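You operate a simulated robot arm through the tools that you are given. There is no shell and no other tool.

Carry out the task below with a simulated robot arm. There is one attempt and no reset: what you move stays moved.

Task
Check the cup that the check order card names and sort it by the screen.
Fine: set the dial as the card says; CLEAR goes on the green tray, HOLD on the purple tray.

The check looks at the end state, three seconds after you hand in, the way a careful person would. Anything else that was tipped, shoved, dropped, spilled or broken makes it a failure.

Robot
A 6-joint arm with a fingered hand, fixed in place. Base frame: the origin is at the foot of the arm, x ahead of it, y to its left, z up; the work surface is at about z = 860. Units: mm, rad, N and s.
With the tool pointing down near the work surface it reaches from about 300 to 800 mm from the base axis. Its first joint turns from -2.897 to 2.897 rad. Payload 4 kg.
Tool frame: the origin (TCP) lies between the finger pads and is the grasp point; the fingertips stand 26 mm ahead of it; z points along the fingers, y is the line along which they close. Largest opening 132 mm; the body of the gripper starts 73 mm behind the TCP. The gripper is a hand of 5 fingers: y runs from the thumb to the fingers, the wrist lies at [0, 0, -239] in the tool frame, and closing takes about 1.5 s.
Orientation is that of the tool frame in the base frame, as a unit quaternion [w, x, y, z]. With the fingers straight down and closing along the base's y, the tool's x points along the base's -x, its y along +y and its z along -z.

Tools
- The arm moves only by the tool jog_arm. Its argument "commands" is a list of rows, each an object (a shift or turn left out is 0, a gripper value left out holds the last) with "dp": the shift along the tool's x, y, z in mm, a list of three; "rot": the turn, a rotation vector about the tool's x, y, z in rad, a list of three. In form: [{"dp": [x, y, z], "rot": [wx, wy, wz]}, ...]. A call has 1 to 20 rows; each row shifts and turns the commanded pose from where the row before left it, along the tool's axes as they then stand. "hand" is the closure in counts, from 0 (fully open) to 255 (shut), set as the call begins (left out, the last holds). Each row takes 0.2 s and may step no farther than 50 mm and 0.15 rad from the row before; otherwise, or with a gripper value out of range, the whole call is refused. A pose out of reach is approached as far as the arm can. The call stops where the force on the tool passes 90 N (or 10 N more than at its start, if that is more) or the arm is blocked; 0.2 s more then pass. The fingers move at their own pace (about 45 mm/s each) and stop on an object; they squeeze with about 23 N. The grip force told is the motor's: it shows also when the fingers shut on nothing. Time passes only in rows, and 0.2 s behind the last, so rows that do not move let the fingers close. It gives the time, the measured TCP pose, the force on the tool (base axes), the opening and the grip force at its end, in the units of the frame above (readings bear some noise), with the torque about the TCP (base axes, N m) and any sound that the robot's microphone picked up.
- Cameras (640 x 400 px; columns grow to the right, rows downward): "scene" is fixed at [398.4, -648.9, 1604.6]; the picture's right is [0.88, -0.48, 0.00], its down [-0.37, -0.68, -0.64] and it looks along [0.30, 0.56, -0.77] (base axes); focal length 333 px, centre (320, 200). "wrist" rides on the gripper at [84, 2, -97] in the tool frame; the picture's right is [-0.02, 1.00, 0.00], its down [-0.75, -0.01, -0.66] and it looks along [-0.66, -0.01, 0.75] (tool axes); focal length 270 px, centre (320, 200).
- camera(camera): a new picture of that camera. No time passes.
- set_fingers(finger1, finger2, finger3, finger4, thumb_bend): sets how far each is bent, from 0 (flat) to 1 (curled in); at 0.3 the hand is open as for a grip, at 0.7 the pads meet at the TCP. One left out holds its place. A second passes; each finger stops where it meets its share of the squeeze, and holds until it gets a number again. A gripper value or a shape takes the hand back. It gives what a move gives, with no picture; readings hold the bend of each and the force on the fingers (four entries, about 0 where the hand has none), thumb and palm.
- preshape(shape): the hand has 5 fingers and takes this shape, open, in about a second: jaw (thumb against the fingers, like two jaws); tri (thumb and two fingers); tip (a fingertip pinch); poke (one finger out to press); point (the index stretched); flat (the hand flat); cup (the hand cupped); fist (a fist). The gripper value then closes the fingers along that shape, each until it touches; the sizes above hold for jaw. It gives what a move gives, with no picture.
- point_at(camera, pixels): for up to 12 pixels [column, row] of the newest picture of that camera ("zoom" is the newest enlarged one), the place [x, y, z] in the base frame of the surface seen there, good to about 3 mm. No time passes.
- zoom(camera, box): a new picture of the part [left, top, right, bottom] of that camera's present view, enlarged. No time passes.
- sign_off(): hands the job in; it is judged then, once.

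Leave the gripper open and the arm clear of the work at the hand-in unless told otherwise.

The tools are called after "Call:" as name(argument=value, ...) on one line, values as JSON. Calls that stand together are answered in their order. jog_arm: Moves the arm, as the interface text tells. Its arguments: {"type":"object","properties":{"commands":{"type":"array","items":{"type":"object","properties":{"dp":{"type":"array","items":{"type":"number"}},"rot":{"type":"array","items":{"type":"number"}}}}},"hand":{"type":"number"}},"required":["commands"]} The other tools are called the same way: preshape (shape) gives the hand a shape; set_fingers (finger1, finger2, finger3, finger4, thumb_bend) moves the fingers one by one; camera (camera) takes a picture; point_at (camera, pixels) gives the place of the surface under pixels of a picture; zoom (camera, box) takes an enlarged picture of a part of a camera's view; sign_off () hands the job in.

At the start:

```text
time_s: 0.0
eef_pos: [512.7, -198.9, 1121.9]
tcp_rot: [0.0, -0.001, 1.0, 0.0]
wrist_force: [-0.3, -0.1, -0.6]
moment: [0.02, -0.01, 0.01]
grip_width: 131.7
gripper_force: 0.1
shape: jaw
bend: [0.3, 0.3, 0.3, 0.3, 0.3]
finger forces: [0.0, 0.1, 0.0, 0.1, 0.1, 0.1]
```

scene: 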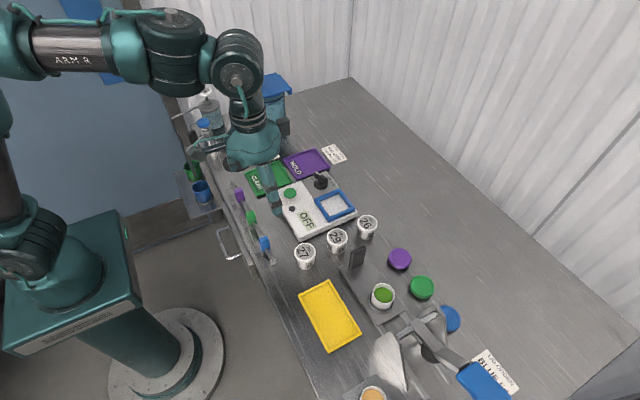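
wrist: 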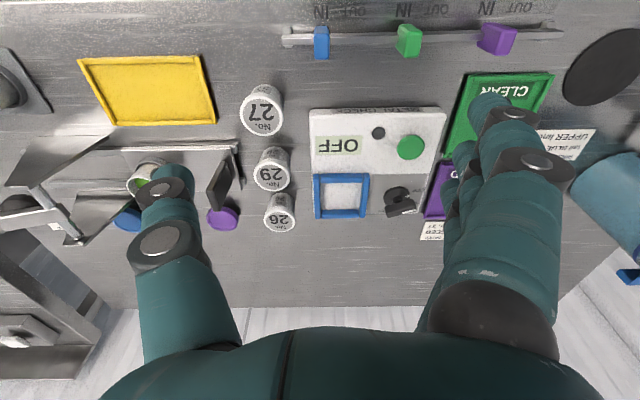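

I see the bench with three numbered cups (27, 29, 26), a checking device with an OFF screen, trays, and cards. I'll zoom in on the card near the purple tray (333,154), the card at (495,370), and the device.

Call:
zoom(camera="scene", box=[300, 130, 364, 170])

Call:
zoom(camera="scene", box=[440, 330, 552, 400])

Call:
zoom(camera="scene", box=[230, 140, 390, 240])

Call:
zoom(camera="wrist", box=[400, 60, 640, 240])

Call:
zoom(camera="wrist", box=[290, 90, 460, 230])

```text
10.00 times, centred on (332, 150) of scene
```

zoom: 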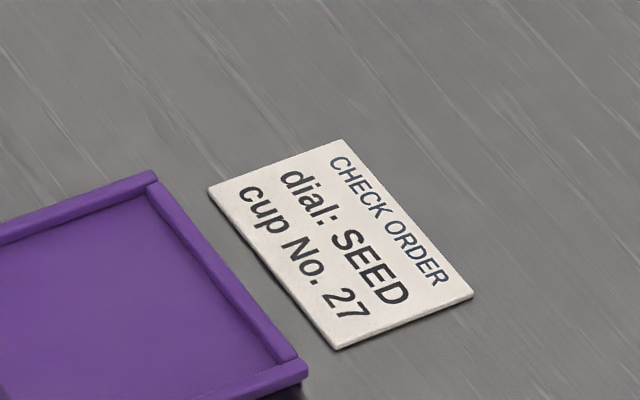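

```text
5.71 times, centred on (496, 365) of scene
```

zoom: 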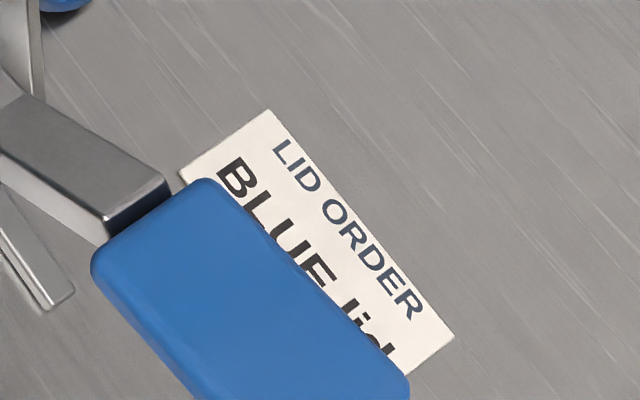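

```text
4.00 times, centred on (310, 190) of scene
```

zoom: 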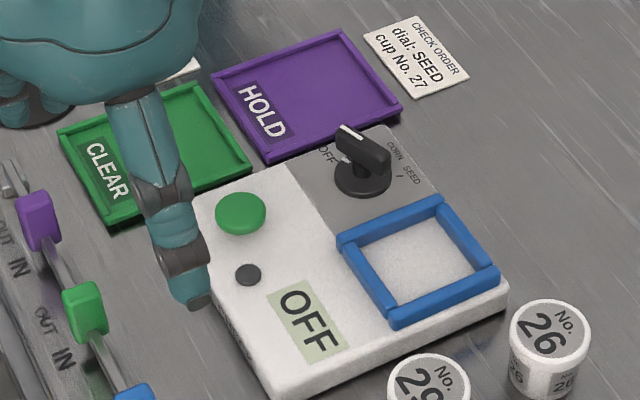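

```text
2.22 times, centred on (520, 150) of wrist
```

zoom: 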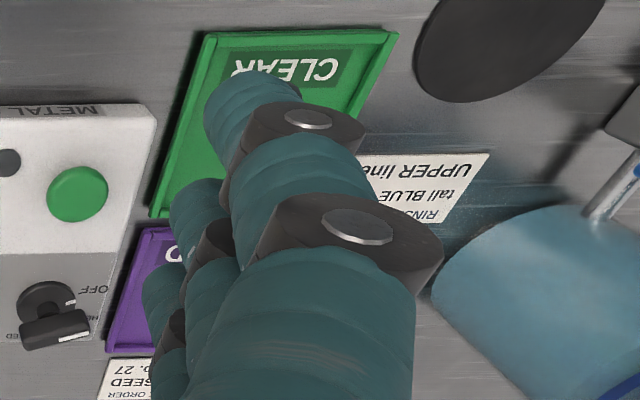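

```text
2.86 times, centred on (375, 160) of wrist
```

zoom: 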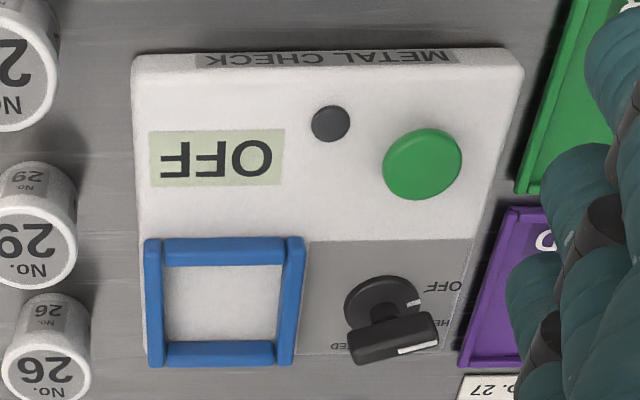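

The check order reads "dial: SEED, cup No. 27". The device is a METAL CHECK with a dial (knob), a green button, a screen reading OFF, and a blue-framed pad. I'll zoom further on the dial's markings.

Call:
zoom(camera="scene", box=[304, 165, 352, 195])

Call:
zoom(camera="wrist", box=[370, 165, 450, 225])

Call:
zoom(camera="scene", box=[270, 175, 334, 240])

Call:
zoom(camera="scene", box=[280, 205, 408, 285])

```text
13.33 times, centred on (328, 180) of scene
```

zoom: 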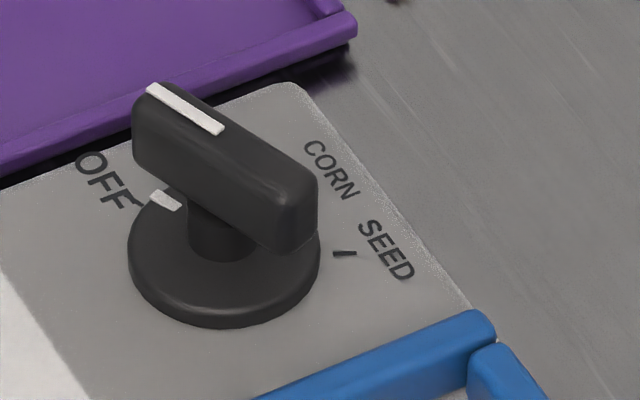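

```text
6.67 times, centred on (410, 195) of wrist
```

zoom: 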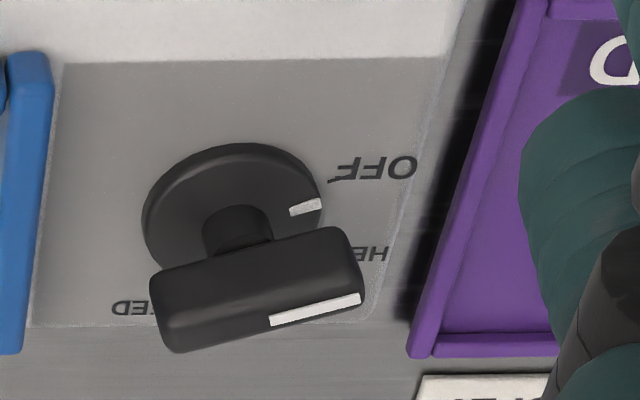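

```text
6.15 times, centred on (302, 208) of scene
```

zoom: 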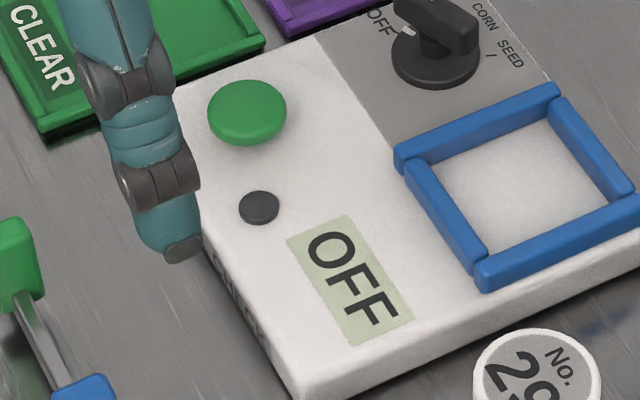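

```text
5.00 times, centred on (344, 245) of scene
```

zoom: 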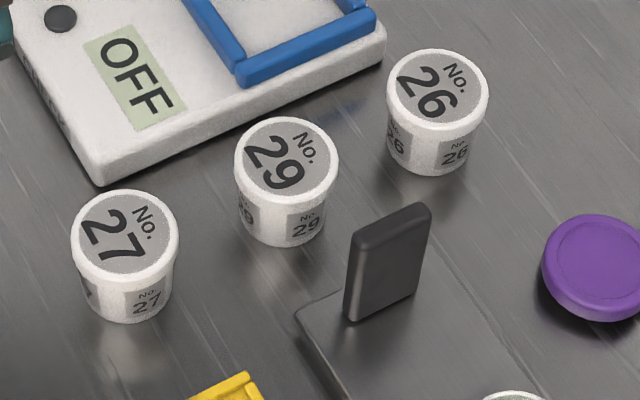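

The pointer of the dial seems to sit near OFF now; the other labels read (something), CORN, SEED. Now I'll measure positions: cups, device corners, knob, button, pad, trays in the scene picture.

Call:
point_at(camera="scene", pixels=[[303, 250], [337, 236], [368, 222], [290, 193], [292, 209], [307, 220], [335, 206], [321, 178], [257, 178], [306, 163], [305, 232], [327, 312]])

Call:
point_at(camera="wrist", pixels=[[262, 113], [270, 173], [281, 218], [342, 195], [411, 147], [378, 133], [338, 145], [311, 112], [445, 110], [437, 212], [321, 40], [408, 40]])

```text
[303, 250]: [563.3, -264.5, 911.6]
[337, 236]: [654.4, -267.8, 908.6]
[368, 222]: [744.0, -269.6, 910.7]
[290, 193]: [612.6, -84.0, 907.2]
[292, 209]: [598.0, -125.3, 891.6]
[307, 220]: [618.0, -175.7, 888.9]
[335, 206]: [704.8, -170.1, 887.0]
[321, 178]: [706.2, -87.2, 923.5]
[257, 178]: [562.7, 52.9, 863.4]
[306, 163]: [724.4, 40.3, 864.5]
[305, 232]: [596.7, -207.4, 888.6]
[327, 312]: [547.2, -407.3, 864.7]
```

```text
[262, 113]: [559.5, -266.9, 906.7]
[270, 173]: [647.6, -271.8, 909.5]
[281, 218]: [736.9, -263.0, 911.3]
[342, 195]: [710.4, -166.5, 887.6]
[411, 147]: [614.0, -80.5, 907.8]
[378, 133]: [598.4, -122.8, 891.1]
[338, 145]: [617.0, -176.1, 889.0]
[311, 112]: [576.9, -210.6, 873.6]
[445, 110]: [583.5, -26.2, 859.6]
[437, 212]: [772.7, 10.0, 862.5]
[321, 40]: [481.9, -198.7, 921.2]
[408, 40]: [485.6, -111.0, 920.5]
```

Cups are about 50 mm tall and 51 mm wide; cup 27 is at about (562,-265). The device top is at z≈888, the knob at (706,-87) with top z≈923, the button at (613,-82). I'll move the hand to look at the dial closer: base shift (+60,+100,-40).

Call:
jog_arm(commands=[{"dp": [-20, 34, 13]}, {"dp": [-20, 33, 13]}, {"dp": [-20, 33, 14]}, {"dp": [0, 0, 0]}])

Call:
camera(camera="wrist")

Call:
camera(camera="scene")

```text
time_s: 1.0
eef_pos: [572.8, -95.5, 1083.4]
tcp_rot: [0.0, -0.001, 1.0, 0.0]
wrist_force: [0.0, -0.1, 0.0]
moment: [-0.02, -0.01, 0.01]
grip_width: 131.6
gripper_force: 0.0
shape: jaw
bend: [0.3, 0.3, 0.3, 0.3, 0.3]
finger forces: [0.0, 0.0, 0.1, 0.0, 0.0, 0.1]
```

```text
taken
```

wrist: 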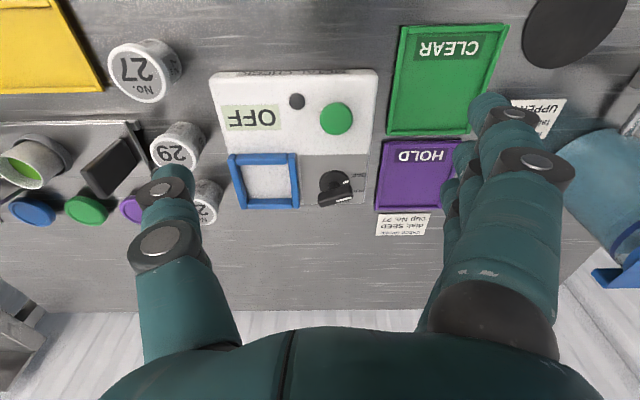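

```text
taken
```

scene: 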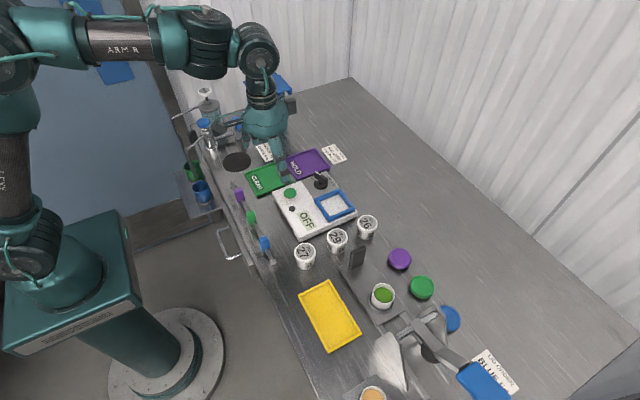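

The dial sits at (335,187) in the wrist view. I'll zoom on it and on the whole device.

Call:
zoom(camera="wrist", box=[295, 155, 375, 215])

Call:
point_at(camera="wrist", pixels=[[231, 155], [297, 153], [299, 207], [240, 209], [242, 165], [287, 163], [288, 200], [247, 200], [213, 75], [377, 70], [369, 205], [305, 205]])

Call:
point_at(camera="wrist", pixels=[[403, 27], [507, 25], [479, 133], [388, 134], [380, 141], [377, 210], [440, 100], [412, 180], [297, 101], [337, 118], [335, 104], [352, 117]])

```text
6.67 times, centred on (335, 185) of wrist
```

zoom: 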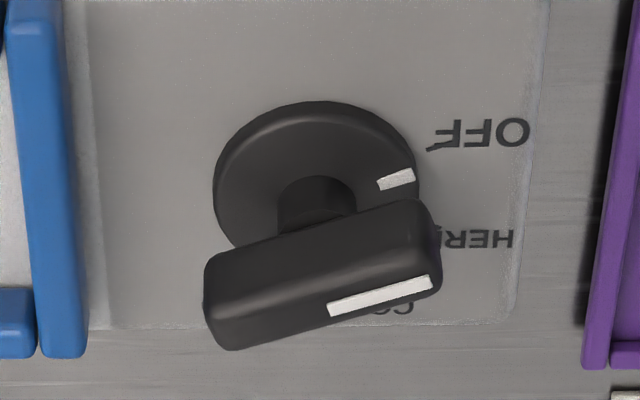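

```text
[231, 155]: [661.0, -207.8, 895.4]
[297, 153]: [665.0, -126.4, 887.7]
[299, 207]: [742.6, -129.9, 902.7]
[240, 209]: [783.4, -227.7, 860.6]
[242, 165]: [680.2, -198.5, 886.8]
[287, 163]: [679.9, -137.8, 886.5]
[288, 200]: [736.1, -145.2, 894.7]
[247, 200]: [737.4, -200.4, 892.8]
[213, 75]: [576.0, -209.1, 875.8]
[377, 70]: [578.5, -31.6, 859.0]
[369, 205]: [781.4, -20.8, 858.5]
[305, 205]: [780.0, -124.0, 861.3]
```

```text
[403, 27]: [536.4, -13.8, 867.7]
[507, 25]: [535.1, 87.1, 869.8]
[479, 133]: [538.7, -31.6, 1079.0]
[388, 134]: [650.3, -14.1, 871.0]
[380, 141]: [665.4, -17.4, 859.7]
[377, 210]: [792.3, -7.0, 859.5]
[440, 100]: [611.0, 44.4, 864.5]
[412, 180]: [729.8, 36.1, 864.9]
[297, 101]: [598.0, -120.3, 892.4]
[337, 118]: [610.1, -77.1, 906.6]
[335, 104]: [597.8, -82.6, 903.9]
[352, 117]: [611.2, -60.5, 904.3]
```

The dial labels go OFF, HERB, CORN, SEED, with ticks. I'll measure the handle ends and ticks from zoomed scene and wrist pictures.

Call:
zoom(camera="scene", box=[304, 165, 352, 195])

Call:
point_at(camera="zoom", pixels=[[152, 92], [220, 130], [260, 155], [305, 185], [165, 202], [345, 253], [130, 265], [320, 255], [222, 322], [388, 255], [330, 170], [105, 180]])

Call:
zoom(camera="wrist", box=[295, 155, 375, 215])

Call:
point_at(camera="zoom", pixels=[[430, 284], [330, 310], [230, 340], [432, 148], [397, 180], [218, 180], [315, 110], [480, 133], [490, 240], [415, 180], [225, 270], [420, 215]])

```text
13.33 times, centred on (328, 180) of scene
```

zoom: 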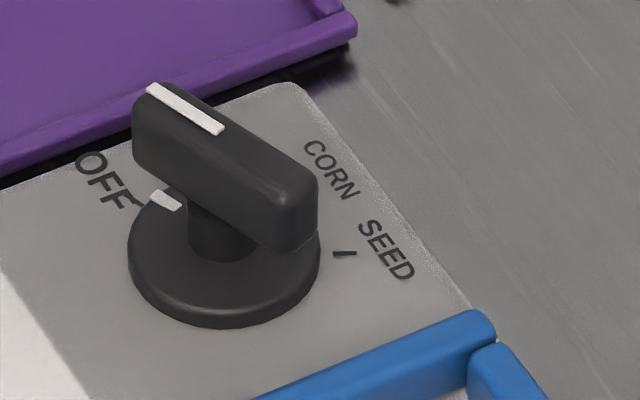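

```text
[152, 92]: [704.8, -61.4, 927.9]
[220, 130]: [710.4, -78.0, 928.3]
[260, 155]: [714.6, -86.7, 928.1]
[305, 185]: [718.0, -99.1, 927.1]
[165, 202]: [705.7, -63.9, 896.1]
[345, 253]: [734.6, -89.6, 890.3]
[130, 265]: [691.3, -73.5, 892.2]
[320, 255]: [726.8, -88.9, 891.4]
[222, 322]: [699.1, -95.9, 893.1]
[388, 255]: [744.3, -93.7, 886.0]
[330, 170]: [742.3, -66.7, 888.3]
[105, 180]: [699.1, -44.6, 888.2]
```

```text
6.67 times, centred on (335, 185) of wrist
```

zoom: 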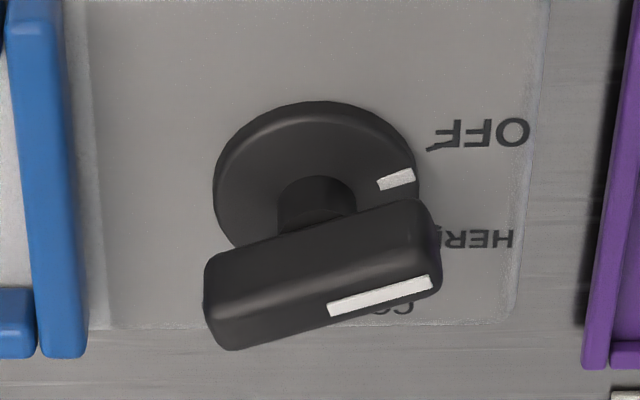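

```text
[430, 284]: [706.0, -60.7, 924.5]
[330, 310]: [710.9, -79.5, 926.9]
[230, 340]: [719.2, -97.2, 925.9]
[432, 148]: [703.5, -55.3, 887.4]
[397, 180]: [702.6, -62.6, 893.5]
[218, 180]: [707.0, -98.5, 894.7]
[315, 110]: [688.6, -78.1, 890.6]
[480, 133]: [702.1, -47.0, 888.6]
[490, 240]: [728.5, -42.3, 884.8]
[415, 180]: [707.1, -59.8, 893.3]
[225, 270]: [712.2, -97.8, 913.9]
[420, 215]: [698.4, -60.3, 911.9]
```

The handle's pointer is at azimuth ≈107° (OFF), its centre ≈(710,-79), top z≈927, disk top ≈894. SEED's tick is at azimuth ≈-23°, so about 130° clockwise from above. I'll try the "tri" shape and look at the fingers.

Call:
preshape(shape="tri")

Call:
camera(camera="wrist")

Call:
zoom(camera="scene", box=[220, 60, 348, 200])

```text
time_s: 1.9
eef_pos: [571.7, -96.2, 1084.7]
tcp_rot: [0.0, 0.0, 1.0, 0.0]
wrist_force: [-0.7, 0.4, 0.4]
moment: [0.01, -0.02, -0.04]
grip_width: 131.8
gripper_force: 0.1
shape: tri
bend: [0.0, 0.3, 0.3, 0.0, 0.3]
finger forces: [0.1, 0.0, 0.1, 0.1, 0.0, 0.0]
```

```text
taken
```

wrist: 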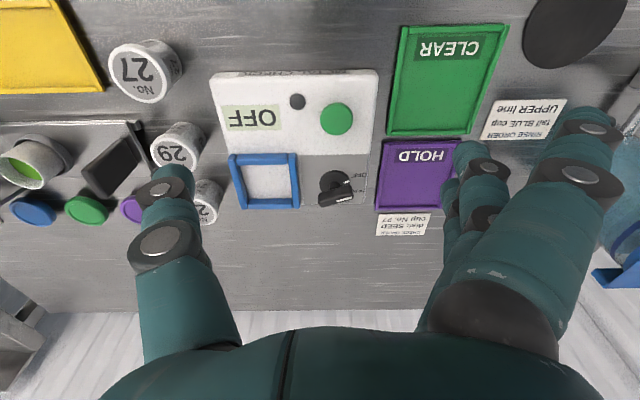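

```text
2.86 times, centred on (284, 130) of scene
```

zoom: 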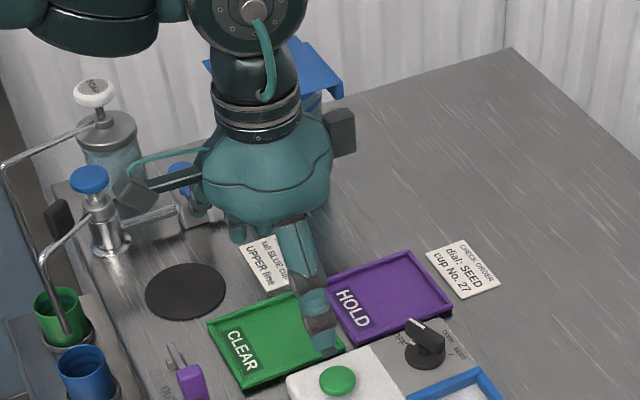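

In "tri" fingers 1 and 4 stand straight out, 2 and 3 face the thumb. I'll measure the fingertip places: flat finger 1's tip at (590,125), finger 2's tip near (485,150), thumb's tip near (162,178).

Call:
point_at(camera="wrist", pixels=[[590, 112], [600, 130], [470, 145], [485, 165], [462, 185], [165, 170], [162, 188], [160, 240], [575, 172], [560, 195], [450, 235], [455, 205]])

```text
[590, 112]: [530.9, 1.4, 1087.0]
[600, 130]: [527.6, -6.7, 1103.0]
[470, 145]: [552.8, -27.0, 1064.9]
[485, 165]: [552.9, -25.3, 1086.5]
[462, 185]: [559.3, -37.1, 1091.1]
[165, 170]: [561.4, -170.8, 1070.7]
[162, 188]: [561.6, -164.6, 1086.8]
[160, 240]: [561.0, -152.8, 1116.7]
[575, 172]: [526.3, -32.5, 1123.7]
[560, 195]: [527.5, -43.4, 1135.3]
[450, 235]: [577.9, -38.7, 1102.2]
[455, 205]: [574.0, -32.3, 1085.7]
```

Fingers are about 22 mm apart, tips about 25 mm ahead of the TCP. I'll turn the hand +108° about base z (tool z -1.885) here at height so that it closes across the handle with room to turn back 130°.

Call:
jog_arm(commands=[{"rot": [0, 0, -0.145]}, {"rot": [0, 0, -0.145]}, {"rot": [0, 0, -0.145]}, {"rot": [0, 0, -0.145]}, {"rot": [0, 0, -0.145]}, {"rot": [0, 0, -0.145]}, {"rot": [0, 0, -0.145]}, {"rot": [0, 0, -0.145]}, {"rot": [0, 0, -0.145]}, {"rot": [0, 0, -0.145]}, {"rot": [0, 0, -0.145]}, {"rot": [0, 0, -0.145]}, {"rot": [0, 0, -0.145]}, {"dp": [0, 0, 0]}])

Call:
camera(camera="scene")

Call:
camera(camera="wrist")

```text
time_s: 4.9
eef_pos: [618.3, -73.9, 1148.4]
tcp_rot: [0.0, 0.809, -0.587, -0.001]
wrist_force: [-0.5, 0.4, 0.5]
moment: [-0.01, 0.02, 0.0]
grip_width: 132.2
gripper_force: 0.1
shape: tri
bend: [0.0, 0.3, 0.3, 0.0, 0.3]
finger forces: [0.1, 0.1, 0.1, 0.0, 0.0, 0.1]
out of reach, approached as far as the arm can: row 9, 10, 11, 12
```

```text
taken
```

scene: 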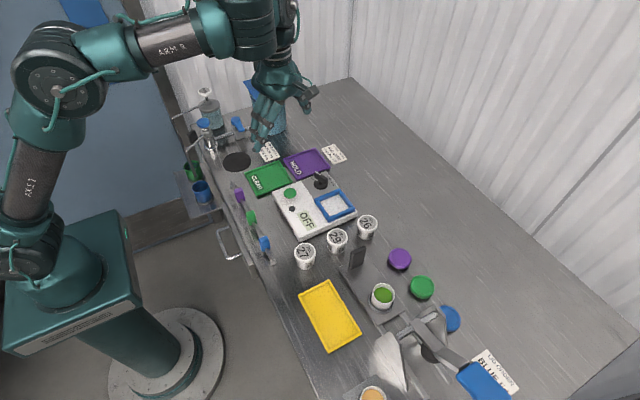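

```text
taken
```

wrist: 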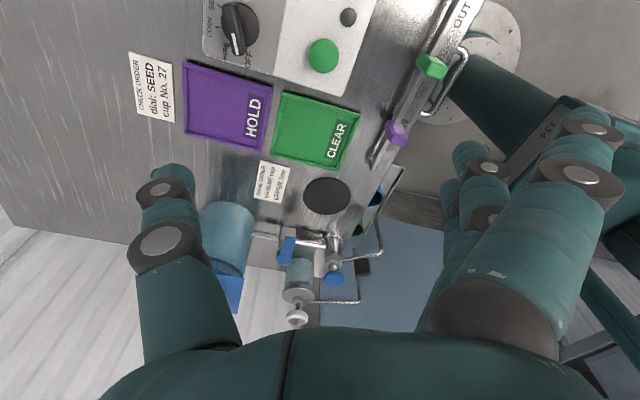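

Rows 9–12 reported out of reach, but the hand orientation is as wanted; the position is off (618,-74,1148). I'll wait a few empty rows to see whether it settles.

Call:
jog_arm(commands=[{"dp": [0, 0, 0]}, {"dp": [0, 0, 0]}, {"dp": [0, 0, 0]}])

```text
time_s: 5.7
eef_pos: [618.3, -73.7, 1148.8]
tcp_rot: [0.0, 0.809, -0.587, 0.0]
wrist_force: [0.1, -0.6, -0.8]
moment: [0.0, 0.01, 0.03]
grip_width: 131.9
gripper_force: 0.1
shape: tri
bend: [0.0, 0.3, 0.3, 0.0, 0.3]
finger forces: [0.0, 0.0, 0.0, 0.0, 0.0, 0.1]
```

It holds steady there. I'll test a small move: 30 mm down (tool z +30).

Call:
jog_arm(commands=[{"dp": [0, 0, 15]}, {"dp": [0, 0, 15]}, {"dp": [0, 0, 0]}])

```text
time_s: 6.5
eef_pos: [618.9, -73.6, 1117.9]
tcp_rot: [0.0, 0.809, -0.587, 0.0]
wrist_force: [-0.3, 0.4, 0.2]
moment: [-0.01, 0.0, -0.01]
grip_width: 131.7
gripper_force: 0.2
shape: tri
bend: [0.0, 0.3, 0.3, 0.0, 0.3]
finger forces: [0.0, 0.1, 0.0, 0.0, 0.0, 0.0]
```

Moves work from here. I'll go above the knob (710,-79) at z≈1000: first over, then down, for a dry-run of the turn above it.

Call:
jog_arm(commands=[{"dp": [11, -28.3, 0]}, {"dp": [11, -28.3, 0]}, {"dp": [10.9, -28.4, 0]}, {"dp": [0, 0, 40]}, {"dp": [0, 0, 40]}, {"dp": [0, 0, 38]}, {"dp": [0, 0, 0]}])

Call:
camera(camera="wrist")

Call:
camera(camera="scene")

```text
time_s: 8.1
eef_pos: [709.0, -76.8, 994.0]
tcp_rot: [0.001, 0.81, -0.587, -0.002]
wrist_force: [0.1, -0.2, 0.5]
moment: [-0.01, -0.02, 0.0]
grip_width: 131.8
gripper_force: 0.0
shape: tri
bend: [0.0, 0.3, 0.3, 0.0, 0.3]
finger forces: [0.1, 0.1, 0.0, 0.0, 0.1, 0.0]
out of reach, approached as far as the arm can: row 3, 6
```

```text
taken
```

wrist: 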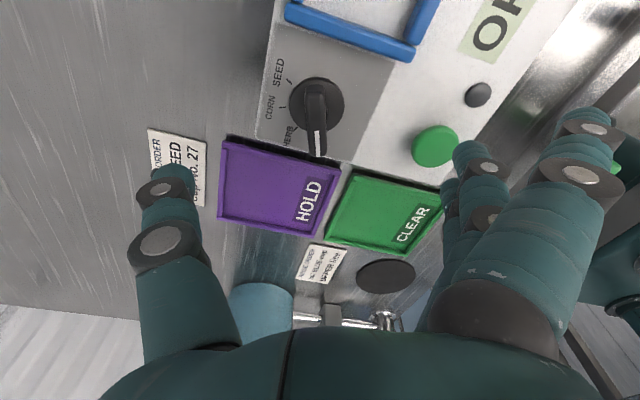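

```text
taken
```

scene: 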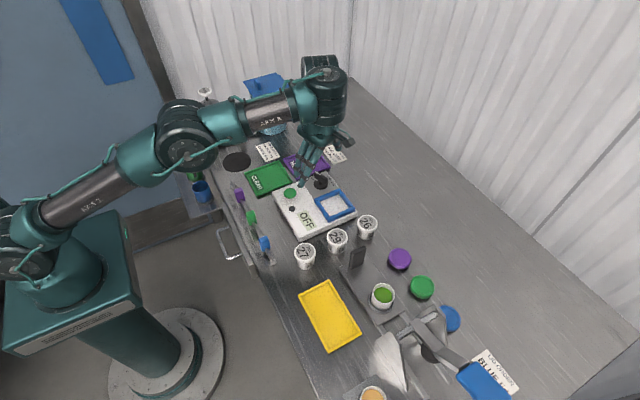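

The hand is above the knob. Dry-run of the turn at this height: 15 rows of +0.15 rad about tool z.

Call:
jog_arm(commands=[{"rot": [0, 0, 0.15]}, {"rot": [0, 0, 0.15]}, {"rot": [0, 0, 0.15]}, {"rot": [0, 0, 0.15]}, {"rot": [0, 0, 0.15]}, {"rot": [0, 0, 0.15]}, {"rot": [0, 0, 0.15]}, {"rot": [0, 0, 0.15]}, {"rot": [0, 0, 0.15]}, {"rot": [0, 0, 0.15]}, {"rot": [0, 0, 0.15]}, {"rot": [0, 0, 0.15]}, {"rot": [0, 0, 0.15]}, {"rot": [0, 0, 0.15]}, {"rot": [0, 0, 0.15]}, {"dp": [0, 0, 0]}])

Call:
camera(camera="scene")

Call:
camera(camera="wrist")

```text
time_s: 11.5
eef_pos: [708.0, -78.8, 994.5]
tcp_rot: [-0.002, 0.18, 0.984, 0.0]
wrist_force: [0.4, -0.2, 0.2]
moment: [-0.02, -0.01, 0.0]
grip_width: 131.8
gripper_force: 0.0
shape: tri
bend: [0.0, 0.3, 0.3, 0.0, 0.3]
finger forces: [0.0, 0.0, 0.0, 0.0, 0.0, 0.0]
```

```text
taken
```

scene: 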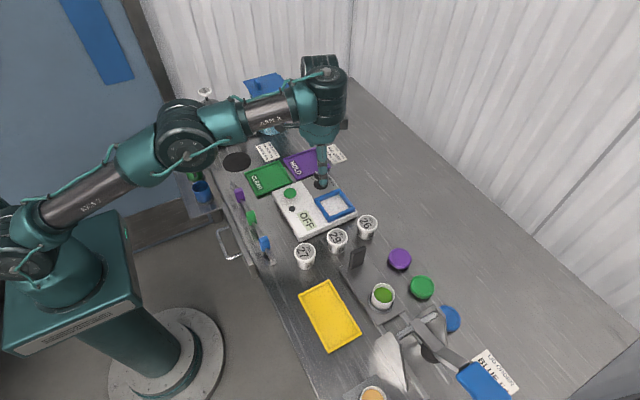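

```text
taken
```

wrist: 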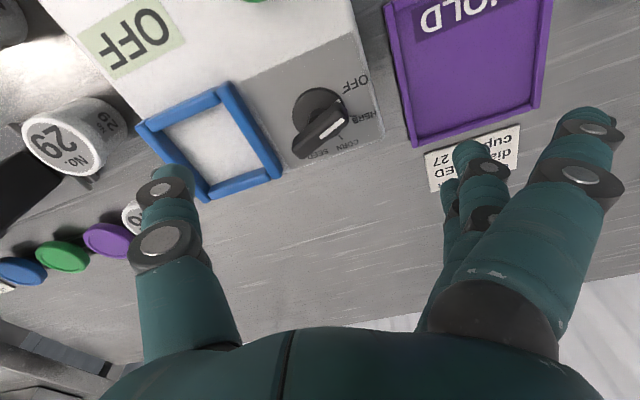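

The full turn is reachable above the knob. I'll take this view to refine the dial geometry.

Call:
zoom(camera="wrist", box=[270, 65, 390, 175])

Call:
point_at(camera="zoom", pixels=[[400, 290], [310, 350], [230, 400], [160, 400], [395, 195], [460, 75], [430, 105], [330, 440], [260, 455], [400, 375], [470, 260], [270, 180]])

```text
3.64 times, centred on (330, 120) of wrist
```

zoom: 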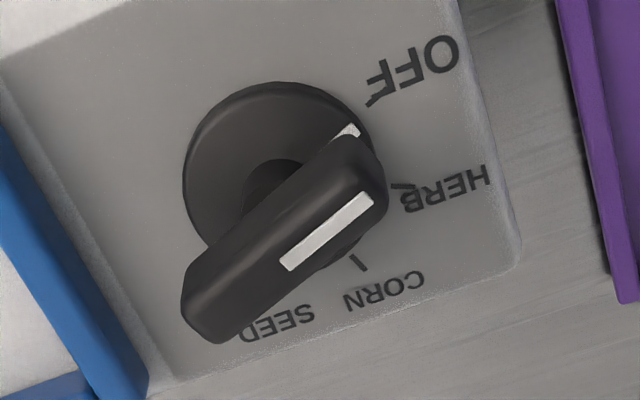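

```text
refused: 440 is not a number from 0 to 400
```

Call:
point_at(camera="zoom", pixels=[[370, 198], [287, 266], [215, 325], [375, 100], [402, 186], [356, 262], [278, 322], [384, 290], [440, 190], [412, 70], [190, 200], [265, 85]])

```text
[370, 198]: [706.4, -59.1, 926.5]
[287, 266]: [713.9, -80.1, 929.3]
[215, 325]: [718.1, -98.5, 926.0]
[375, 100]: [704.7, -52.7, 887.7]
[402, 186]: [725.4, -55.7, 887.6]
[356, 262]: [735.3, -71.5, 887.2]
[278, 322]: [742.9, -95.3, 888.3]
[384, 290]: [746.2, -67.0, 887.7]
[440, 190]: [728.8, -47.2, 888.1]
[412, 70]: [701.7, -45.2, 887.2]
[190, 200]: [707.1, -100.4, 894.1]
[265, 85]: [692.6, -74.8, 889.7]
```

Ticks measured: OFF az≈104°, HERB≈60°, CORN≈17°, SEED≈-23°, around centre ≈(711,-79). I'll turn back to face across the handle (15 rows × -0.148).

Call:
jog_arm(commands=[{"rot": [0, 0, -0.148]}, {"rot": [0, 0, -0.148]}, {"rot": [0, 0, -0.148]}, {"rot": [0, 0, -0.148]}, {"rot": [0, 0, -0.148]}, {"rot": [0, 0, -0.148]}, {"rot": [0, 0, -0.148]}, {"rot": [0, 0, -0.148]}, {"rot": [0, 0, -0.148]}, {"rot": [0, 0, -0.148]}, {"rot": [0, 0, -0.148]}, {"rot": [0, 0, -0.148]}, {"rot": [0, 0, -0.148]}, {"rot": [0, 0, -0.148]}, {"rot": [0, 0, -0.148]}, {"dp": [0, 0, 0]}])

Call:
camera(camera="wrist")

```text
time_s: 14.9
eef_pos: [708.7, -77.4, 994.0]
tcp_rot: [0.001, 0.801, -0.598, -0.001]
wrist_force: [0.7, 0.0, -0.2]
moment: [0.02, 0.0, -0.01]
grip_width: 131.6
gripper_force: 0.0
shape: tri
bend: [0.0, 0.3, 0.3, 0.0, 0.3]
finger forces: [0.0, 0.0, 0.0, 0.0, 0.1, 0.1]
```

```text
taken
```

wrist: 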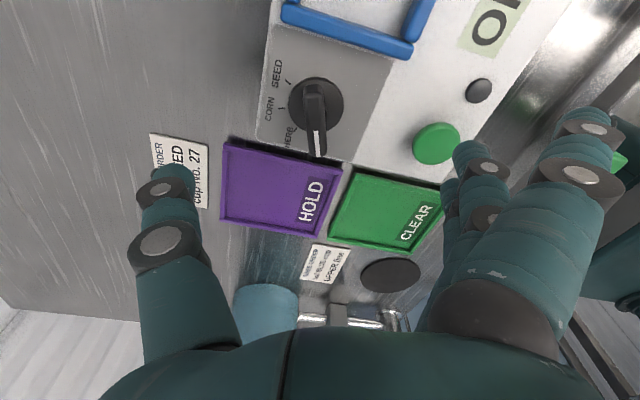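

Orientation reached without limits. I'll zoom to check the handle's alignment with the image vertical.

Call:
zoom(camera="wrist", box=[260, 55, 388, 175])

Call:
point_at(camera="zoom", pixels=[[285, 335], [268, 250], [245, 110], [260, 170], [200, 170], [340, 170], [270, 75], [155, 90], [105, 180], [165, 245], [290, 170], [235, 170]])

```text
3.33 times, centred on (324, 115) of wrist
```

zoom: 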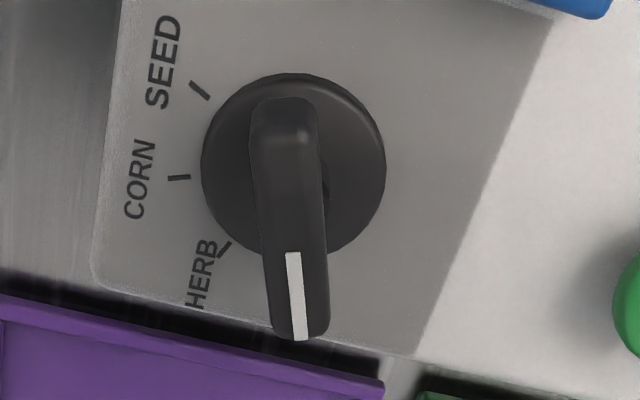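

```text
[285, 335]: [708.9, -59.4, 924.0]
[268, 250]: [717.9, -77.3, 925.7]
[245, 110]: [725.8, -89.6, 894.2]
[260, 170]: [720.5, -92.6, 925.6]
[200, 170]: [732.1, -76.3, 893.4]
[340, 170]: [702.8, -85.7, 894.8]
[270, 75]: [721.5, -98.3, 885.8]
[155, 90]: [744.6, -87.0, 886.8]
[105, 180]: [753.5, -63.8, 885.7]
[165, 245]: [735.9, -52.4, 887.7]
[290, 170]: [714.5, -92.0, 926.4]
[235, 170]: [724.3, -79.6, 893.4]
```

In this view the ticks read as 45° steps (SEED ≈-22.5°, OFF ≈112.5°), and the handle is ≈112°. I'll measure the disk's rim for its centre.

Call:
point_at(camera="zoom", pixels=[[206, 165], [381, 165], [293, 78], [230, 228], [356, 228], [230, 102], [356, 102], [200, 90], [180, 177], [224, 249], [292, 290], [294, 257]])

```text
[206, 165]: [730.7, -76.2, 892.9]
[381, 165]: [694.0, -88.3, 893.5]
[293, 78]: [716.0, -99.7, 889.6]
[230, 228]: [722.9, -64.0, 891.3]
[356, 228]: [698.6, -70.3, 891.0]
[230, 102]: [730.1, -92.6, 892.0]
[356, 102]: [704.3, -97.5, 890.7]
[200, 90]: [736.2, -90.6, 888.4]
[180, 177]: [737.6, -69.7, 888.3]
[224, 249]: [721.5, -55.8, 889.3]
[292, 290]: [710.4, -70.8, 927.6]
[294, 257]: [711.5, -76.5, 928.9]
```

Centre ≈(712,-80.5). I'll turn a further -0.105 rad to align with the handle, correct the position by base (+3.3,-3.1), and lower to z≈955 first.

Call:
jog_arm(commands=[{"rot": [0, 0, -0.105]}, {"dp": [4.1, -1.9, 0]}, {"dp": [0, 0, 20]}, {"dp": [0, 0, 19]}, {"dp": [0, 0, 0]}])

Call:
camera(camera="wrist")

Call:
zoom(camera="scene", box=[260, 130, 372, 230])

```text
time_s: 16.1
eef_pos: [723.9, -83.5, 961.2]
tcp_rot: [0.001, 0.832, -0.555, -0.001]
wrist_force: [-0.4, 0.4, -0.1]
moment: [-0.01, 0.03, 0.01]
grip_width: 132.1
gripper_force: 0.0
shape: tri
bend: [0.0, 0.3, 0.3, 0.0, 0.3]
finger forces: [0.1, 0.1, 0.0, 0.0, 0.1, 0.0]
out of reach, approached as far as the arm can: row 3, 4
```

```text
taken
```

wrist: 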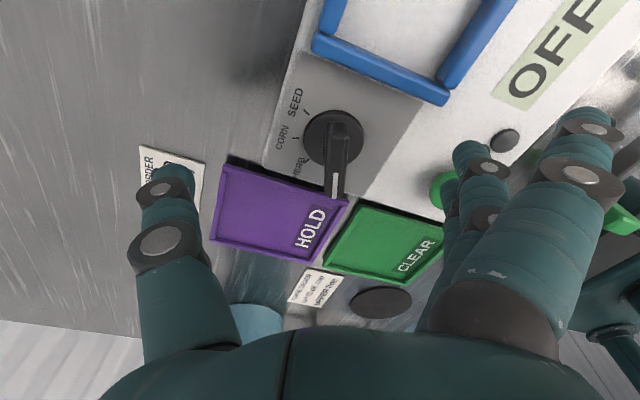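

```text
4.00 times, centred on (316, 180) of scene
```

zoom: 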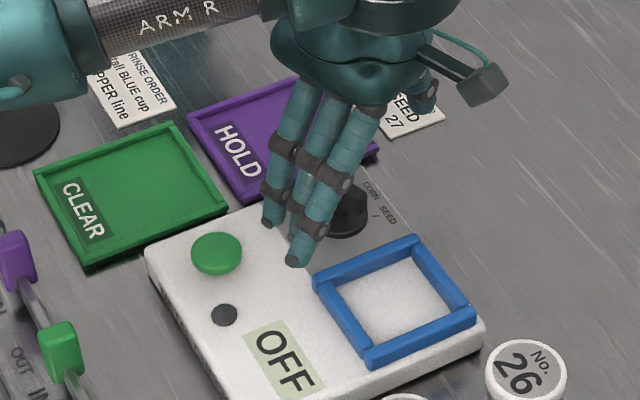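

Lower down this wrist angle hits a joint limit (position pushed to 724,-83.5). I'll go back up 40 mm and turn the hand the other way round (tool y to azimuth ≈22.5°), to grip with thumb and fingers swapped.

Call:
jog_arm(commands=[{"dp": [0, 0, -25]}, {"dp": [0, 0, -20]}, {"rot": [0, 0, 0.15]}, {"rot": [0, 0, 0.15]}, {"rot": [0, 0, 0.15]}, {"rot": [0, 0, 0.15]}, {"rot": [0, 0, 0.15]}, {"rot": [0, 0, 0.15]}, {"rot": [0, 0, 0.15]}, {"rot": [0, 0, 0.15]}, {"rot": [0, 0, 0.15]}, {"rot": [0, 0, 0.15]}, {"rot": [0, 0, 0.15]}, {"rot": [0, 0, 0.15]}, {"rot": [0, 0, 0.15]}, {"rot": [0, 0, 0.15]}, {"rot": [0, 0, 0.15]}, {"rot": [0, 0, 0.15]}, {"rot": [0, 0, 0.15]}, {"dp": [0, 0, 0]}])

```text
time_s: 20.3
eef_pos: [723.2, -82.3, 1005.1]
tcp_rot: [0.0, 0.29, 0.957, 0.0]
wrist_force: [0.3, 0.3, -0.4]
moment: [0.04, 0.0, -0.01]
grip_width: 131.7
gripper_force: 0.1
shape: tri
bend: [0.0, 0.3, 0.3, 0.0, 0.3]
finger forces: [0.0, 0.1, 0.0, 0.0, 0.1, 0.0]
```

Now tool y is at azimuth 56°. I'll continue turning +0.588 to reach 22.5° and keep on with the dry run of the full 135° to see if limits show up.

Call:
jog_arm(commands=[{"rot": [0, 0, 0.147]}, {"rot": [0, 0, 0.147]}, {"rot": [0, 0, 0.147]}, {"rot": [0, 0, 0.147]}, {"rot": [0, 0, 0.147]}, {"rot": [0, 0, 0.147]}, {"rot": [0, 0, 0.147]}, {"rot": [0, 0, 0.147]}, {"rot": [0, 0, 0.147]}, {"rot": [0, 0, 0.147]}, {"rot": [0, 0, 0.147]}, {"rot": [0, 0, 0.147]}, {"rot": [0, 0, 0.147]}, {"rot": [0, 0, 0.147]}, {"rot": [0, 0, 0.147]}, {"rot": [0, 0, 0.147]}, {"rot": [0, 0, 0.147]}, {"dp": [0, 0, 0]}])

```text
time_s: 24.1
eef_pos: [724.2, -81.2, 1006.1]
tcp_rot: [0.0, 1.0, 0.028, -0.001]
wrist_force: [1.2, 1.0, 0.6]
moment: [0.01, 0.01, 0.02]
grip_width: 131.7
gripper_force: 0.1
shape: tri
bend: [0.0, 0.3, 0.3, 0.0, 0.3]
finger forces: [0.0, 0.1, 0.0, 0.0, 0.0, 0.0]
```

No limit so far (tool y at -87°). Three more rows to reach -112.5°.

Call:
jog_arm(commands=[{"rot": [0, 0, 0.15]}, {"rot": [0, 0, 0.15]}, {"rot": [0, 0, 0.15]}, {"rot": [0, 0, 0.1]}, {"dp": [0, 0, 0]}])

Call:
camera(camera="wrist")

```text
time_s: 25.3
eef_pos: [724.8, -82.8, 1006.5]
tcp_rot: [0.0, 0.97, -0.245, -0.001]
wrist_force: [-0.3, 0.1, 0.4]
moment: [-0.01, 0.0, 0.01]
grip_width: 132.2
gripper_force: 0.2
shape: tri
bend: [0.0, 0.3, 0.3, 0.0, 0.3]
finger forces: [0.0, 0.0, 0.0, 0.0, 0.1, 0.0]
```

```text
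taken
```

wrist: 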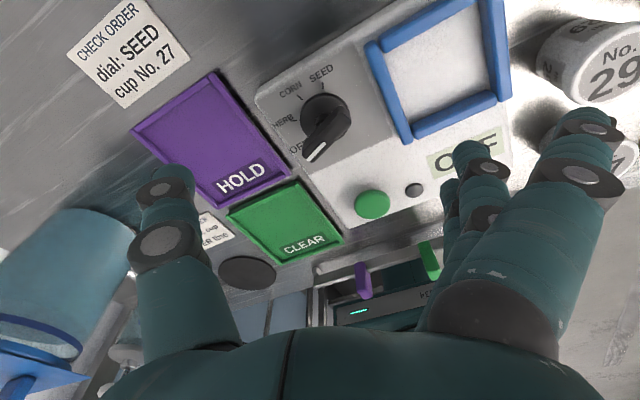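

The whole range works at this height. I'll now centre over the knob (base shift (-12.8,+2.3)) and lower to z≈938 with open fingers here, then do the turn back at that low height as a dry run.

Call:
jog_arm(commands=[{"dp": [-12.4, 4.1, 0]}, {"dp": [0, 0, 20]}, {"dp": [0, 0, 20]}, {"dp": [0, 0, 14]}, {"dp": [0, 0, 0]}])

Call:
camera(camera="wrist")

Call:
zoom(camera="scene", box=[260, 130, 372, 230])

```text
time_s: 26.5
eef_pos: [744.1, -86.9, 967.2]
tcp_rot: [0.0, 0.97, -0.244, -0.001]
wrist_force: [-0.1, -0.1, -0.6]
moment: [0.01, -0.02, -0.01]
grip_width: 131.7
gripper_force: 0.0
shape: tri
bend: [0.0, 0.3, 0.3, 0.0, 0.3]
finger forces: [0.0, 0.0, 0.0, 0.1, 0.0, 0.1]
out of reach, approached as far as the arm can: row 1, 2, 3, 4
```

```text
taken
```

wrist: 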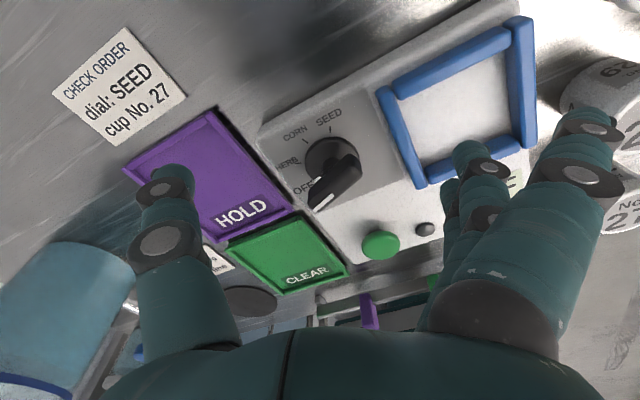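

```text
4.00 times, centred on (316, 180) of scene
```

zoom: 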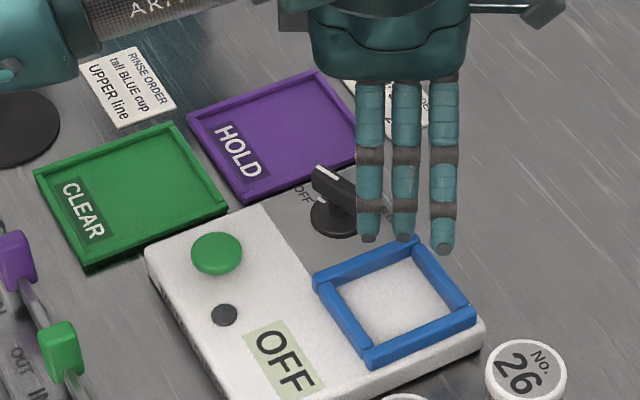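

Again a reach limit (pushed out to x=744) at this outward-facing angle when low. So I'll do the turn in two grips instead. First raise and turn back so tool y is at azimuth ≈22.5°.

Call:
jog_arm(commands=[{"dp": [0, 0, -20]}, {"dp": [0, 0, -20]}, {"rot": [0, 0, -0.1447]}, {"rot": [0, 0, -0.1447]}, {"rot": [0, 0, -0.1447]}, {"rot": [0, 0, -0.1447]}, {"rot": [0, 0, -0.1447]}, {"rot": [0, 0, -0.1447]}, {"rot": [0, 0, -0.1447]}, {"rot": [0, 0, -0.1447]}, {"rot": [0, 0, -0.1447]}, {"rot": [0, 0, -0.1447]}, {"rot": [0, 0, -0.1447]}, {"rot": [0, 0, -0.1447]}, {"rot": [0, 0, -0.1447]}, {"rot": [0, 0, -0.1447]}, {"rot": [0, 0, -0.1447]}, {"rot": [0, 0, -0.1447]}, {"rot": [0, 0, -0.1447]}, {"dp": [0, 0, 0]}])

Call:
camera(camera="wrist")

```text
time_s: 30.7
eef_pos: [743.3, -86.8, 1008.2]
tcp_rot: [0.0, 0.553, 0.833, 0.001]
wrist_force: [0.3, 0.0, 0.2]
moment: [-0.01, -0.03, 0.04]
grip_width: 131.7
gripper_force: 0.0
shape: tri
bend: [0.0, 0.3, 0.3, 0.0, 0.3]
finger forces: [0.1, 0.0, 0.0, 0.1, 0.1, 0.0]
```

```text
taken
```

wrist: 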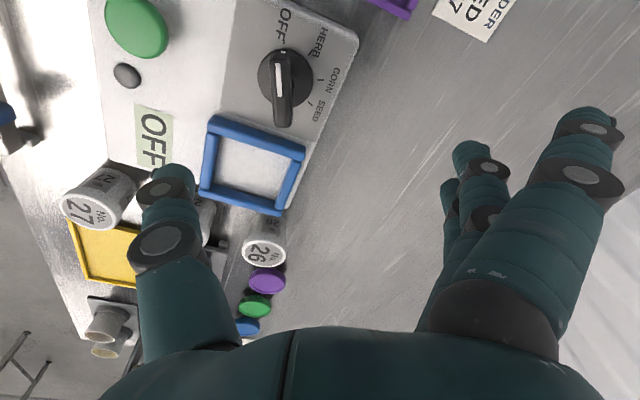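

Tool y is at 22.8°, aligned with the handle. Moving over the knob centre (base (-31,+6)) and down to z≈960.

Call:
jog_arm(commands=[{"dp": [9, -13.2, 0]}, {"dp": [8.9, -13.2, 0]}, {"dp": [0, 0, 24]}, {"dp": [0, 0, 24]}, {"dp": [0, 0, 0]}])

Call:
camera(camera="wrist")

Call:
zoom(camera="scene", box=[260, 130, 372, 230])

```text
time_s: 31.9
eef_pos: [722.9, -82.0, 965.0]
tcp_rot: [-0.001, 0.554, 0.832, 0.0]
wrist_force: [-0.5, -0.8, 0.2]
moment: [-0.01, 0.0, -0.02]
grip_width: 132.0
gripper_force: 0.0
shape: tri
bend: [0.0, 0.3, 0.3, 0.0, 0.3]
finger forces: [0.1, 0.0, 0.0, 0.1, 0.0, 0.1]
out of reach, approached as far as the arm can: row 4
```

```text
taken
```

wrist: 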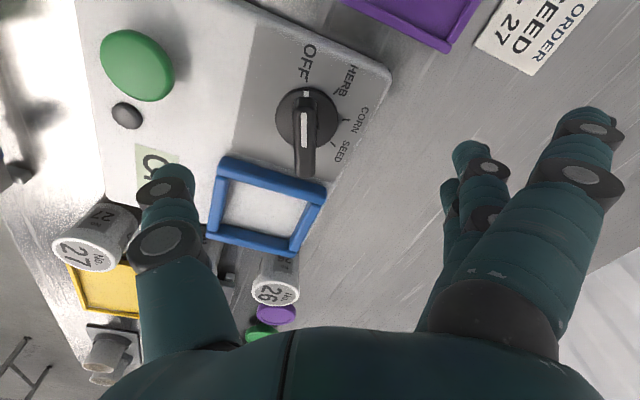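

```text
4.00 times, centred on (316, 180) of scene
```

zoom: 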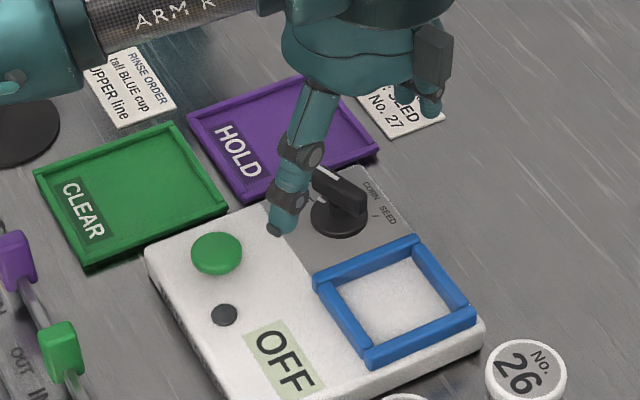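

The same limit appears even at this azimuth (row 4, pushed out to x=723). The arm may have flipped into an unfavourable wrist branch. I'll look at the arm structure.

Call:
zoom(camera="scene", box=[0, 0, 400, 250])

```text
1.60 times, centred on (200, 125) of scene
```

zoom: 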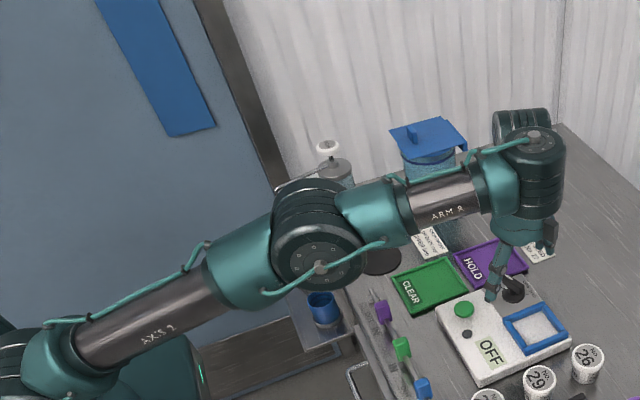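

I'll measure points on the arm itself (shoulder, upper arm, elbow cap, forearm, wrist block) to understand the configuration.

Call:
point_at(camera="zoom", pixels=[[60, 350], [150, 335], [240, 265], [320, 265], [320, 200], [370, 210], [440, 205], [490, 190], [530, 140], [535, 190], [525, 120], [520, 225]])

Call:
camera(camera="scene")

```text
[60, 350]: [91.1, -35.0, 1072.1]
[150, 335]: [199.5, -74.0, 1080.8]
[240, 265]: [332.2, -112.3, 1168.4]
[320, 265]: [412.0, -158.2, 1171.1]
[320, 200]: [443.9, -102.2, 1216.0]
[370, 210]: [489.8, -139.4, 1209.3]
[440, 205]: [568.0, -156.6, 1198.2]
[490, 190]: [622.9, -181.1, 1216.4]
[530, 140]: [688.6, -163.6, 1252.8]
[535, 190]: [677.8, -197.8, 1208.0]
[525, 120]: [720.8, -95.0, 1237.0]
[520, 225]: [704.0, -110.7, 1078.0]
```

```text
taken
```

scene: 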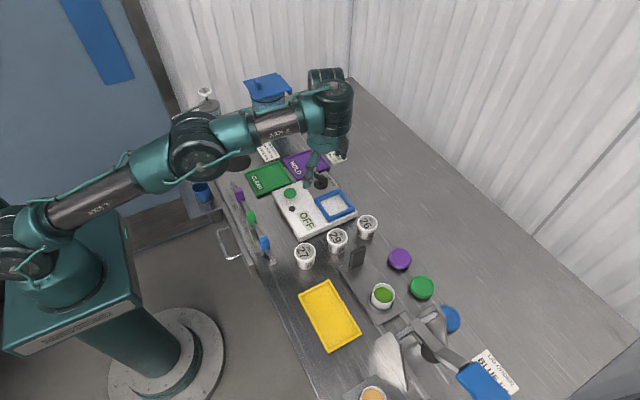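

The arm is nearly stretched out (elbow slightly above the line). To learn the nature of the limit, I'll try a small 5 mm inward step (base -x) and observe.

Call:
jog_arm(commands=[{"dp": [1.0, -2.3, 0]}, {"dp": [1.0, -2.3, 0]}, {"dp": [0, 0, 0]}])

```text
time_s: 32.7
eef_pos: [722.0, -82.0, 966.1]
tcp_rot: [-0.002, 0.554, 0.832, -0.001]
wrist_force: [-0.4, -0.9, 0.2]
moment: [0.01, 0.02, -0.02]
grip_width: 131.9
gripper_force: 0.0
shape: tri
bend: [0.0, 0.3, 0.3, 0.0, 0.3]
finger forces: [0.0, 0.0, 0.0, 0.0, 0.0, 0.1]
out of reach, approached as far as the arm can: row 2
```

It's a hard boundary in this configuration. I'll zoom in on the wrist to understand the joint arrangement.

Call:
zoom(camera="scene", box=[240, 50, 400, 200])

Call:
point_at(camera="zoom", pixels=[[340, 100], [330, 60], [300, 60], [370, 100], [350, 200], [300, 180], [380, 150], [250, 190], [200, 200], [320, 240], [300, 300], [360, 60]])

```text
2.67 times, centred on (320, 125) of scene
```

zoom: 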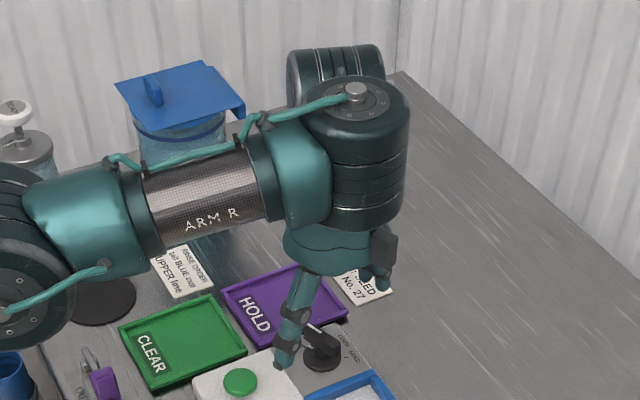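

```text
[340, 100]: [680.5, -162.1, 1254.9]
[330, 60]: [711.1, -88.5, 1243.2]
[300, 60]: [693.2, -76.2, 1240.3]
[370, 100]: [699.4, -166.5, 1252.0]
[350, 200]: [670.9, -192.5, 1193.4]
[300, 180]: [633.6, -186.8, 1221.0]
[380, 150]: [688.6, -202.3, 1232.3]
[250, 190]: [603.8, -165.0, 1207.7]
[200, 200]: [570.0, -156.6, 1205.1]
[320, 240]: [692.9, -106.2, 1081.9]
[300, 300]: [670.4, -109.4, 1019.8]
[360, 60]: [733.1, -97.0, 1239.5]
```

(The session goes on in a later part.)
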